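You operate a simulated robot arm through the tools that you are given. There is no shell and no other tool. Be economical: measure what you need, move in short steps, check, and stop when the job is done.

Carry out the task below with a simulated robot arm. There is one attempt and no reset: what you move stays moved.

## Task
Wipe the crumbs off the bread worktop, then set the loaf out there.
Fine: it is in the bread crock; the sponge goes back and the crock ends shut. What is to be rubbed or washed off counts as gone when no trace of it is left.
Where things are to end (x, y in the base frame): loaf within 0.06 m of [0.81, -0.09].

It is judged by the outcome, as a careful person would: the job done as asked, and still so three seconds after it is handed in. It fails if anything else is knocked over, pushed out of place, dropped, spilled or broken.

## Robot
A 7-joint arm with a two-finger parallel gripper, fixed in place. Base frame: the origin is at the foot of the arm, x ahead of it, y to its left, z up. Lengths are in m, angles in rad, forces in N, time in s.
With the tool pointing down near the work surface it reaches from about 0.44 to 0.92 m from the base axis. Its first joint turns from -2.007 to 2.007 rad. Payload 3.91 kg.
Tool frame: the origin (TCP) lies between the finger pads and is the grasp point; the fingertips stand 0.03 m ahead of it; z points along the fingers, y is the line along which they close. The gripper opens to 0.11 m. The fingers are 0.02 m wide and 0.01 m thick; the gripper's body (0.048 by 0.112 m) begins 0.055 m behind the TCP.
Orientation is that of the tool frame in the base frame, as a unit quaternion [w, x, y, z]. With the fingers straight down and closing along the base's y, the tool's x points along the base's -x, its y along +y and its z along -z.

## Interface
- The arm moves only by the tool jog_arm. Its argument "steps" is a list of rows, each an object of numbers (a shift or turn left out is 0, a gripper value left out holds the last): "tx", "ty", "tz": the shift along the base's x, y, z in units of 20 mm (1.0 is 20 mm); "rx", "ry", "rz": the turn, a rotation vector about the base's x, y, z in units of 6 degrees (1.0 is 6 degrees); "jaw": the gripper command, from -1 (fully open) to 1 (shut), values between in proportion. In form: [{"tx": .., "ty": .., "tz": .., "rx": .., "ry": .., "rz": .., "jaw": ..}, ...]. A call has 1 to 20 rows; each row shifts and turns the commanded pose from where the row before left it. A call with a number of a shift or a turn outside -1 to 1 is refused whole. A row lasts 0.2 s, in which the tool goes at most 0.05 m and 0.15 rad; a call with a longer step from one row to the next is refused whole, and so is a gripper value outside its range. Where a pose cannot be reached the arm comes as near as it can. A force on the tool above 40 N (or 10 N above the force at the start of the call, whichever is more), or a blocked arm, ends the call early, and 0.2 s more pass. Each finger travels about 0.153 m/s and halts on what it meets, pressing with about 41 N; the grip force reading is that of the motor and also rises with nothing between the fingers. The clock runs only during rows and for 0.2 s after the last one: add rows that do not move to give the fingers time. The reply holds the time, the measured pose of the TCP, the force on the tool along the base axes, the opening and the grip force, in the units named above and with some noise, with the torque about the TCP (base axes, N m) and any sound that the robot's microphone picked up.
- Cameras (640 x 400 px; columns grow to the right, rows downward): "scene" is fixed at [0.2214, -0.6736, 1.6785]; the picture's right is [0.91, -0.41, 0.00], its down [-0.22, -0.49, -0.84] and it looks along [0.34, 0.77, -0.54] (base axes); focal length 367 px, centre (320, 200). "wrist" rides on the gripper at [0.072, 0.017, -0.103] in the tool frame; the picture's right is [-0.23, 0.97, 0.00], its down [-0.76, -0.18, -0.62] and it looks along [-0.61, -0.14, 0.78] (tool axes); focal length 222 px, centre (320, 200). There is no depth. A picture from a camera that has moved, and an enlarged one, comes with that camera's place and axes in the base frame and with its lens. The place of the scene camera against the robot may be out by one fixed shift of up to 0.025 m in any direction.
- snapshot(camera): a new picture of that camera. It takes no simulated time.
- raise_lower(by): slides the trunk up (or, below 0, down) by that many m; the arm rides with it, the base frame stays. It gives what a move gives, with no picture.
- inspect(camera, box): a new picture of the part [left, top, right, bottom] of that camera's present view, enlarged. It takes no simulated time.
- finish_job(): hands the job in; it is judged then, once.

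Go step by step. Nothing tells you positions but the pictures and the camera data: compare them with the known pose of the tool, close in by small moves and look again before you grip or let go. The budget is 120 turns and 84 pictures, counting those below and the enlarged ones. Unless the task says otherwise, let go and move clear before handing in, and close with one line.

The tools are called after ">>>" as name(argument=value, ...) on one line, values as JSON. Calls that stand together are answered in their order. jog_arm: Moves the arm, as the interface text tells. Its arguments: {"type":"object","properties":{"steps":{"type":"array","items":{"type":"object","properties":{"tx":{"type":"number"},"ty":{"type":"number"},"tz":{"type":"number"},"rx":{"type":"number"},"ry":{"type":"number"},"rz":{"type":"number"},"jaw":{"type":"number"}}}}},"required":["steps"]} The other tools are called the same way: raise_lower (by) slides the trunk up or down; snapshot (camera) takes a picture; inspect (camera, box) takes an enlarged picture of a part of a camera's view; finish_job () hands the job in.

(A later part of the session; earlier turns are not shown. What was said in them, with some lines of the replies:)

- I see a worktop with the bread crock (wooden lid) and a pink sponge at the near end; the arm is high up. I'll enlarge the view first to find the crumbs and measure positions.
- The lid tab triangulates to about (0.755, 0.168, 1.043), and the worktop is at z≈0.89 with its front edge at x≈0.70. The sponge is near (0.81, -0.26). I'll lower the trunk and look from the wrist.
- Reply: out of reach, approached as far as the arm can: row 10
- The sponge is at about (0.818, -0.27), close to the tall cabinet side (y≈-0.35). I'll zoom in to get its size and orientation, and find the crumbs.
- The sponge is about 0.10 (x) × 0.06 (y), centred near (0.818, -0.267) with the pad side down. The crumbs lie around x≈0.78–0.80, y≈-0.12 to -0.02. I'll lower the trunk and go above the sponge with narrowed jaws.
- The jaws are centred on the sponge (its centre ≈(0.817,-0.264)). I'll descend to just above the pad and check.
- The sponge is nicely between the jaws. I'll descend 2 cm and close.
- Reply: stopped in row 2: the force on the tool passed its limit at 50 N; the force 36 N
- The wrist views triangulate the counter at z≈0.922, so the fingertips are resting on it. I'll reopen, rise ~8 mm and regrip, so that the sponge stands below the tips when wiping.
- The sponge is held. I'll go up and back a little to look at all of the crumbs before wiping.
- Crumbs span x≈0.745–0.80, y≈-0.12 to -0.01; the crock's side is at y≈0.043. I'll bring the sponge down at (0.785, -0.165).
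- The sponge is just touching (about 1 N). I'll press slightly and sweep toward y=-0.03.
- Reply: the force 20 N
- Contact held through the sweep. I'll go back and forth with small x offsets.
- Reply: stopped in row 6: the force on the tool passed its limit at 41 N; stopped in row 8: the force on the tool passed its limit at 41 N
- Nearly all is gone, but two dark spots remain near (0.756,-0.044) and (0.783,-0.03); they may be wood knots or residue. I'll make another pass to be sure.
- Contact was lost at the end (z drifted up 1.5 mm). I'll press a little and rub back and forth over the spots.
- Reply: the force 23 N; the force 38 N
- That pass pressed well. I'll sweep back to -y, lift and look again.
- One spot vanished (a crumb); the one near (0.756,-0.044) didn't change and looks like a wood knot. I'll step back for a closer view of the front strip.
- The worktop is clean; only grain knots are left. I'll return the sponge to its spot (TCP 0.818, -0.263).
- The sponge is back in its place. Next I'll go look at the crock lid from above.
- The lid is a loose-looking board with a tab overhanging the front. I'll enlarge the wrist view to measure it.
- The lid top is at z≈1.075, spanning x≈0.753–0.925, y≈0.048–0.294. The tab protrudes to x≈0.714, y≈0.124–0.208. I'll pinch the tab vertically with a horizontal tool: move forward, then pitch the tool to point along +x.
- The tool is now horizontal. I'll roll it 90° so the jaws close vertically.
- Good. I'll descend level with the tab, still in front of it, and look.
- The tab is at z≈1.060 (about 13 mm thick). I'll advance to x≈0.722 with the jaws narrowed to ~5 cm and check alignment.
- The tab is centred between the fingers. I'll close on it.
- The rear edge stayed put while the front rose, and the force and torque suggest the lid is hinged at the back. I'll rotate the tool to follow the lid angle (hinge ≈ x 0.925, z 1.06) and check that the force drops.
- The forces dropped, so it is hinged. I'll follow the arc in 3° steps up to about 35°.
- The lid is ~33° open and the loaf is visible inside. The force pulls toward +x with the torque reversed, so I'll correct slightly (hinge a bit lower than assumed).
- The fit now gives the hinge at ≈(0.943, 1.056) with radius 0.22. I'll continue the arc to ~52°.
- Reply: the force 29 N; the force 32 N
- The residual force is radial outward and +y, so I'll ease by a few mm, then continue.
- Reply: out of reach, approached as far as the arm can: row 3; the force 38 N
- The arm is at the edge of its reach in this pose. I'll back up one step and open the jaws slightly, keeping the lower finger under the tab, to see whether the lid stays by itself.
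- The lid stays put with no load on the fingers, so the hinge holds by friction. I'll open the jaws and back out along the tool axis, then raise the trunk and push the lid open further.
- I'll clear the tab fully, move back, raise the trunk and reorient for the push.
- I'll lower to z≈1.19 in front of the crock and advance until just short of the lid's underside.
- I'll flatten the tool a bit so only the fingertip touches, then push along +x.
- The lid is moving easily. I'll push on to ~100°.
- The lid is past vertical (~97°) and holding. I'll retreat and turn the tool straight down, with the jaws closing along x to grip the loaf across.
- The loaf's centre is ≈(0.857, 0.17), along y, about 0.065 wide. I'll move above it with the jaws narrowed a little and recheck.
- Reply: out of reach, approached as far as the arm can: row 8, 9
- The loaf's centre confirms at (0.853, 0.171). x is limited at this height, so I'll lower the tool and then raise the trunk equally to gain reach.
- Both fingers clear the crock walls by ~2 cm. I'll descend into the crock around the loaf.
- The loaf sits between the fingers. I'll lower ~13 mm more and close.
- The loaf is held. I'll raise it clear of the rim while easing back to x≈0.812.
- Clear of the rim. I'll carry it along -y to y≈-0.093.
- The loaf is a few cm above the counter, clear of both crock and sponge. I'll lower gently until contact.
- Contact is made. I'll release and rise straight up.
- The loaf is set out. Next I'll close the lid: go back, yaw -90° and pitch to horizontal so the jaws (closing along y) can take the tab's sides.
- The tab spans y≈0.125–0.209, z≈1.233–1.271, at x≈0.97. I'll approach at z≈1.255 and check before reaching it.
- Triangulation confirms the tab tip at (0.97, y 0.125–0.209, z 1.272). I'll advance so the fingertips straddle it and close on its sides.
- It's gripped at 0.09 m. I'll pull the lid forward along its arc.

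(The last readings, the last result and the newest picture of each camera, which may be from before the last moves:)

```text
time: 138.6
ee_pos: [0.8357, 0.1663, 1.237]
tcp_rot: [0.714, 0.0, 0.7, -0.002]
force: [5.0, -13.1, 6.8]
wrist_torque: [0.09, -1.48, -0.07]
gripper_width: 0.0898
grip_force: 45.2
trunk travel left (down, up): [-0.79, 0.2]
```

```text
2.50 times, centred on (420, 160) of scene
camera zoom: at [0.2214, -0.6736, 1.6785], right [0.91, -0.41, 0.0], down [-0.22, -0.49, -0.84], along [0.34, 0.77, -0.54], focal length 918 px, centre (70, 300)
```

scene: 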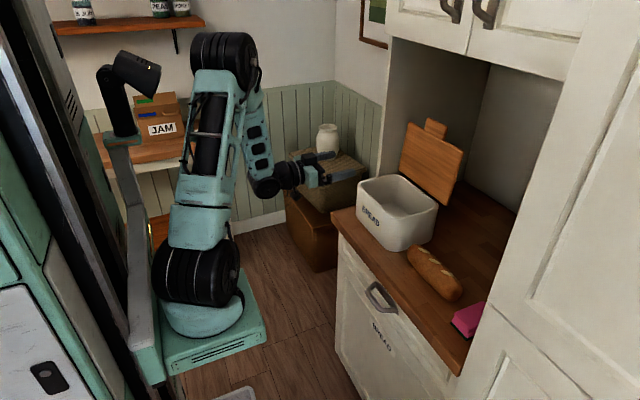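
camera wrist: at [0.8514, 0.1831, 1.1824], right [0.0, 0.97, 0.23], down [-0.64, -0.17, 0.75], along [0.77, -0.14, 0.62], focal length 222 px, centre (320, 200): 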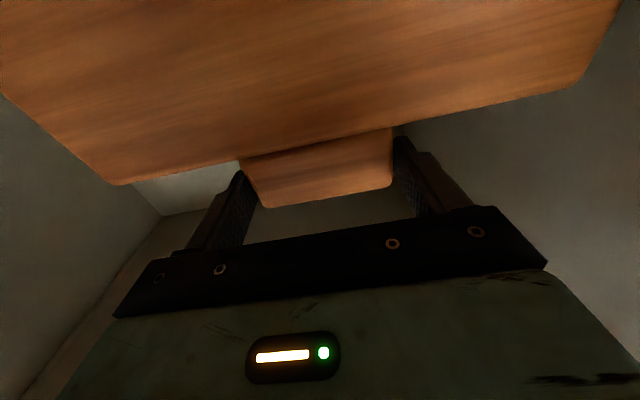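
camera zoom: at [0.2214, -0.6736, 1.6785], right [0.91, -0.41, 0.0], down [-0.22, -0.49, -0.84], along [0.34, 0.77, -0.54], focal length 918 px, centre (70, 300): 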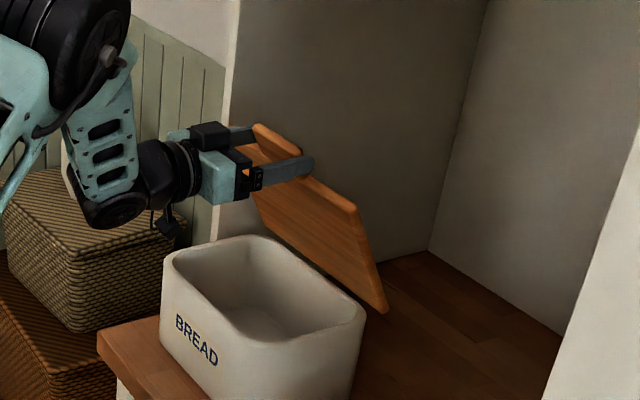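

The lid follows well (~62°). I'll continue to about 42°.

>>> jog_arm(steps=[{"tx": -0.755, "tz": -0.445}, {"tx": -0.715, "tz": -0.51}, {"tx": -0.67, "tz": -0.57}, {"tx": -0.615, "tz": -0.625}, {}])

>>> jog_arm(steps=[{"jaw": -1}, {}, {}, {"tx": -1}, {"tx": -1}, {"tx": -1}, {"tx": -1}, {"tx": -1}, {}])

>>> inspect(camera="scene", box=[320, 80, 480, 240])

```text
time: 139.8
ee_pos: [0.7777, 0.166, 1.1929]
tcp_rot: [0.714, -0.001, 0.7, 0.0]
force: [-6.9, -10.0, 15.8]
wrist_torque: [0.51, -1.59, 0.01]
gripper_width: 0.0898
grip_force: 45.3
trunk travel left (down, up): [-0.79, 0.2]
```

```text
time: 141.8
ee_pos: [0.6775, 0.1666, 1.1936]
tcp_rot: [0.713, 0.0, 0.701, -0.002]
force: [-0.5, -0.5, -0.6]
wrist_torque: [0.0, 0.02, 0.01]
gripper_width: 0.1099
grip_force: 0.1
trunk travel left (down, up): [-0.79, 0.2]
```

```text
2.50 times, centred on (400, 160) of scene
camera zoom: at [0.2214, -0.6736, 1.6785], right [0.91, -0.41, 0.0], down [-0.22, -0.49, -0.84], along [0.34, 0.77, -0.54], focal length 918 px, centre (120, 300)
```

zoom: 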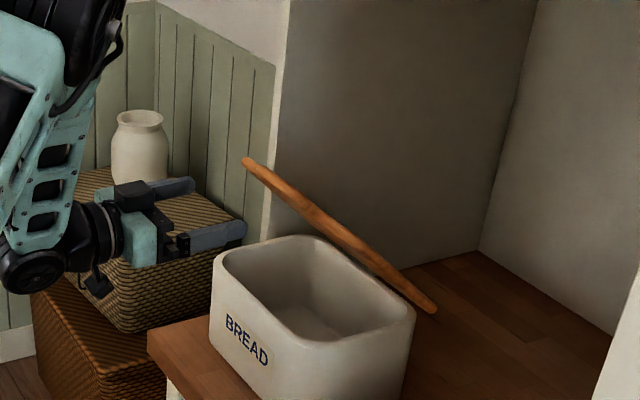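

The lid holds at ~42°. With closed jaws tilted slightly down, I'll press it shut from above.

>>> jog_arm(steps=[{"tz": 1, "jaw": 1}, {"tz": 1}, {"tz": 1}, {"tz": 1, "ry": 1}, {"ry": 1}, {"ry": 1}, {"tx": 1}, {"tx": 1}, {"tx": 1}, {"tx": 1}, {"tx": 0.2}, {}])

>>> jog_arm(steps=[{"tz": -0.8}, {"tz": -0.8}, {"tz": -0.8}, {"tz": -0.8}, {"tz": -0.8}, {"tz": -0.8}, {}])

>>> inspect(camera="scene", box=[320, 80, 480, 240])

```text
time: 144.4
ee_pos: [0.7644, 0.1679, 1.2732]
tcp_rot: [0.595, -0.001, 0.804, -0.001]
force: [0.5, 0.3, 0.1]
wrist_torque: [-0.01, 0.0, -0.01]
gripper_width: 0.0
grip_force: 37.4
trunk travel left (down, up): [-0.79, 0.2]
```

```text
time: 145.8
ee_pos: [0.76, 0.1678, 1.1888]
tcp_rot: [0.599, 0.0, 0.801, -0.002]
force: [-28.2, -13.2, 17.6]
wrist_torque: [-0.13, 0.35, 0.09]
gripper_width: 0.0
grip_force: 37.2
trunk travel left (down, up): [-0.79, 0.2]
stopped in row 6: the force on the tool passed its limit at 56 N (the readings are from after the stop); the commanded pose is now the measured one
```

```text
2.50 times, centred on (400, 160) of scene
camera zoom: at [0.2214, -0.6736, 1.6785], right [0.91, -0.41, 0.0], down [-0.22, -0.49, -0.84], along [0.34, 0.77, -0.54], focal length 918 px, centre (120, 300)
```

zoom: 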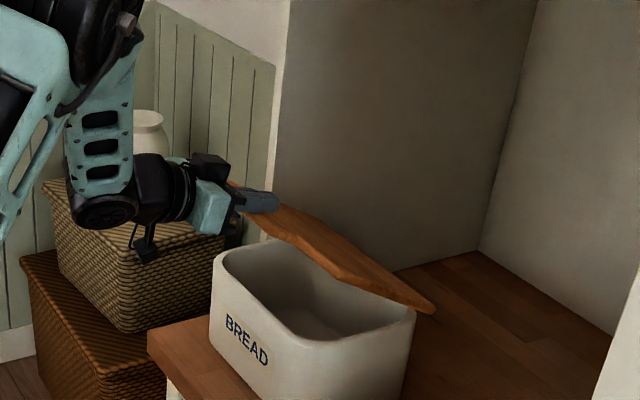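

The lid is down to ~30° but the fingers are binding on it. I'll lift, back off 4 cm and press nearer the tab.

>>> jog_arm(steps=[{"tz": 0.5}, {"tz": 0.8}, {"tx": -1}, {"tx": -1}, {}])

>>> jog_arm(steps=[{"tz": -0.6}, {"tz": -0.6}, {"tz": -0.6}, {"tz": -0.6}, {"tz": -0.6}, {}])

>>> inspect(camera="scene", box=[320, 80, 480, 240])

```text
time: 147.0
ee_pos: [0.7231, 0.1683, 1.2113]
tcp_rot: [0.597, -0.001, 0.802, -0.001]
force: [0.3, 0.2, -0.1]
wrist_torque: [-0.01, 0.01, -0.01]
gripper_width: 0.0
grip_force: 36.9
trunk travel left (down, up): [-0.79, 0.2]
```

```text
time: 148.4
ee_pos: [0.7227, 0.1695, 1.1505]
tcp_rot: [0.597, -0.001, 0.802, -0.001]
force: [0.1, 0.1, 0.5]
wrist_torque: [-0.01, 0.01, -0.01]
gripper_width: 0.0001
grip_force: 37.3
trunk travel left (down, up): [-0.79, 0.2]
```

```text
2.50 times, centred on (400, 160) of scene
camera zoom: at [0.2214, -0.6736, 1.6785], right [0.91, -0.41, 0.0], down [-0.22, -0.49, -0.84], along [0.34, 0.77, -0.54], focal length 918 px, centre (120, 300)
```

zoom: 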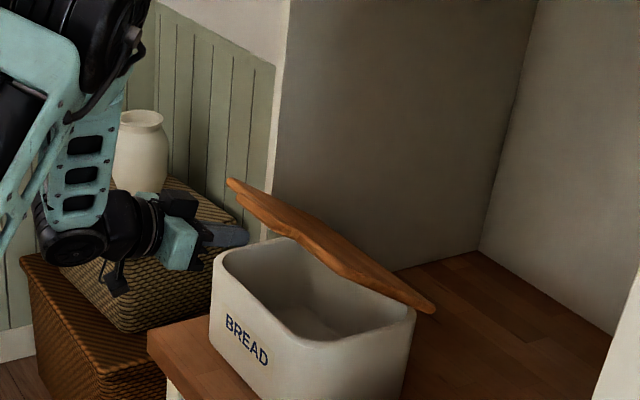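

The steeper lid was butting the palm. I'll pitch the tool to ~54° so that only the fingertips touch, then press from above.

>>> jog_arm(steps=[{"tx": -1}, {"tx": -1}, {"tz": 1}, {"tz": 1}, {"tz": 1}, {"tz": 1}, {"tz": 1}, {"ry": 1}, {"ry": 1}, {"ry": 1}, {"ry": 1}, {"ry": 1}, {"ry": 1}, {"tx": 1}, {"tx": 1}, {"tx": 1}, {"tx": 1}, {"tx": 0.5}, {}])

>>> jog_arm(steps=[{"tz": -0.8}, {"tz": -0.8}, {"tz": -0.8}, {"tz": -0.8}, {"tz": -0.8}, {"tz": -0.8}, {"tz": -0.8}, {}])

>>> inspect(camera="scene", box=[320, 80, 480, 240])

```text
time: 152.4
ee_pos: [0.7753, 0.1673, 1.2493]
tcp_rot: [0.32, -0.001, 0.948, -0.001]
force: [0.1, -0.1, -0.3]
wrist_torque: [0.0, 0.01, 0.02]
gripper_width: 0.0
grip_force: 37.8
trunk travel left (down, up): [-0.79, 0.2]
```

```text
time: 154.2
ee_pos: [0.7749, 0.1696, 1.1407]
tcp_rot: [0.32, -0.001, 0.947, 0.0]
force: [-1.0, 0.6, -0.8]
wrist_torque: [0.02, -0.02, -0.01]
gripper_width: 0.0001
grip_force: 37.9
trunk travel left (down, up): [-0.79, 0.2]
```

```text
2.50 times, centred on (400, 160) of scene
camera zoom: at [0.2214, -0.6736, 1.6785], right [0.91, -0.41, 0.0], down [-0.22, -0.49, -0.84], along [0.34, 0.77, -0.54], focal length 918 px, centre (120, 300)
```

zoom: 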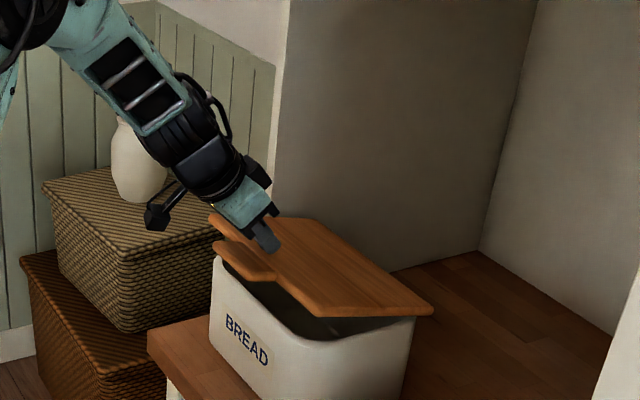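

It is closing smoothly. I'll press on down in small steps until it seats.

>>> jog_arm(steps=[{"tz": -0.5}, {"tz": -0.5}, {"tz": -0.4}, {"tz": -0.3}, {}])

>>> jog_arm(steps=[{"tz": -0.2}, {"tz": -0.2}, {"tz": -0.2}, {}])

>>> inspect(camera="scene", box=[320, 80, 480, 240])

```text
time: 155.4
ee_pos: [0.7745, 0.1689, 1.106]
tcp_rot: [0.32, -0.001, 0.947, -0.001]
force: [0.4, -0.3, -0.3]
wrist_torque: [-0.01, 0.02, -0.02]
gripper_width: 0.0001
grip_force: 37.6
trunk travel left (down, up): [-0.79, 0.2]
```

```text
time: 156.4
ee_pos: [0.7729, 0.17, 1.0957]
tcp_rot: [0.322, -0.001, 0.947, 0.0]
force: [-4.3, 0.8, 21.2]
wrist_torque: [0.01, -0.06, -0.06]
gripper_width: 0.0
grip_force: 37.7
trunk travel left (down, up): [-0.79, 0.2]
```

```text
2.50 times, centred on (400, 160) of scene
camera zoom: at [0.2214, -0.6736, 1.6785], right [0.91, -0.41, 0.0], down [-0.22, -0.49, -0.84], along [0.34, 0.77, -0.54], focal length 918 px, centre (120, 300)
```

zoom: 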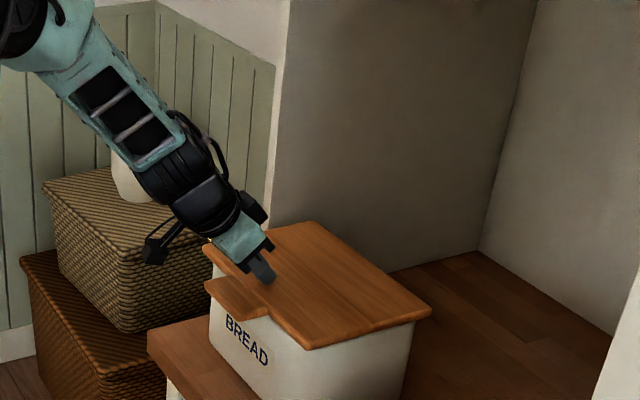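

The lid is seated firmly (21 N). I'll lift away, retreat and check everything.

>>> jog_arm(steps=[{"tz": 0.6}, {"tz": 1}, {"tz": 1}, {"tz": 1}, {"tz": 1, "tx": -0.5}, {"tz": 1, "tx": -1}, {"tx": -1}, {"tx": -1}, {"tx": -1}, {"tx": -1}, {"tx": -1}, {"tx": -1}, {"tx": -1}, {}])

>>> snapshot(camera="scene")

>>> inspect(camera="scene", box=[330, 150, 510, 330])

```text
time: 159.4
ee_pos: [0.603, 0.1681, 1.2039]
tcp_rot: [0.321, 0.0, 0.947, -0.002]
force: [1.1, 0.1, 0.6]
wrist_torque: [0.02, 0.0, 0.01]
gripper_width: 0.0001
grip_force: 37.5
trunk travel left (down, up): [-0.79, 0.2]
```

```text
8 pictures are left
```

scene: 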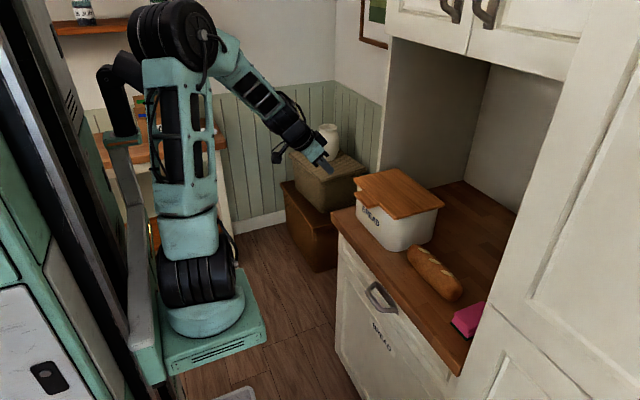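

```text
2.22 times, centred on (420, 240) of scene
camera zoom: at [0.2214, -0.6736, 1.6785], right [0.91, -0.41, 0.0], down [-0.22, -0.49, -0.84], along [0.34, 0.77, -0.54], focal length 816 px, centre (98, 111)
```

zoom: 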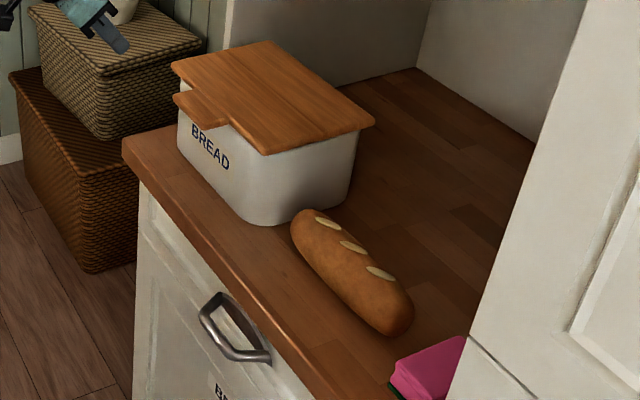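

The crock is shut and in its place, the loaf lies on the clean worktop near (0.81, -0.09), the sponge is back, and the arm is clear. I'm handing in.

>>> finish_job()

```text
The job is handed in.
```

The crumbs are wiped off, the loaf is set out at about (0.81, -0.09), the sponge is back in its place, and the crock is shut.
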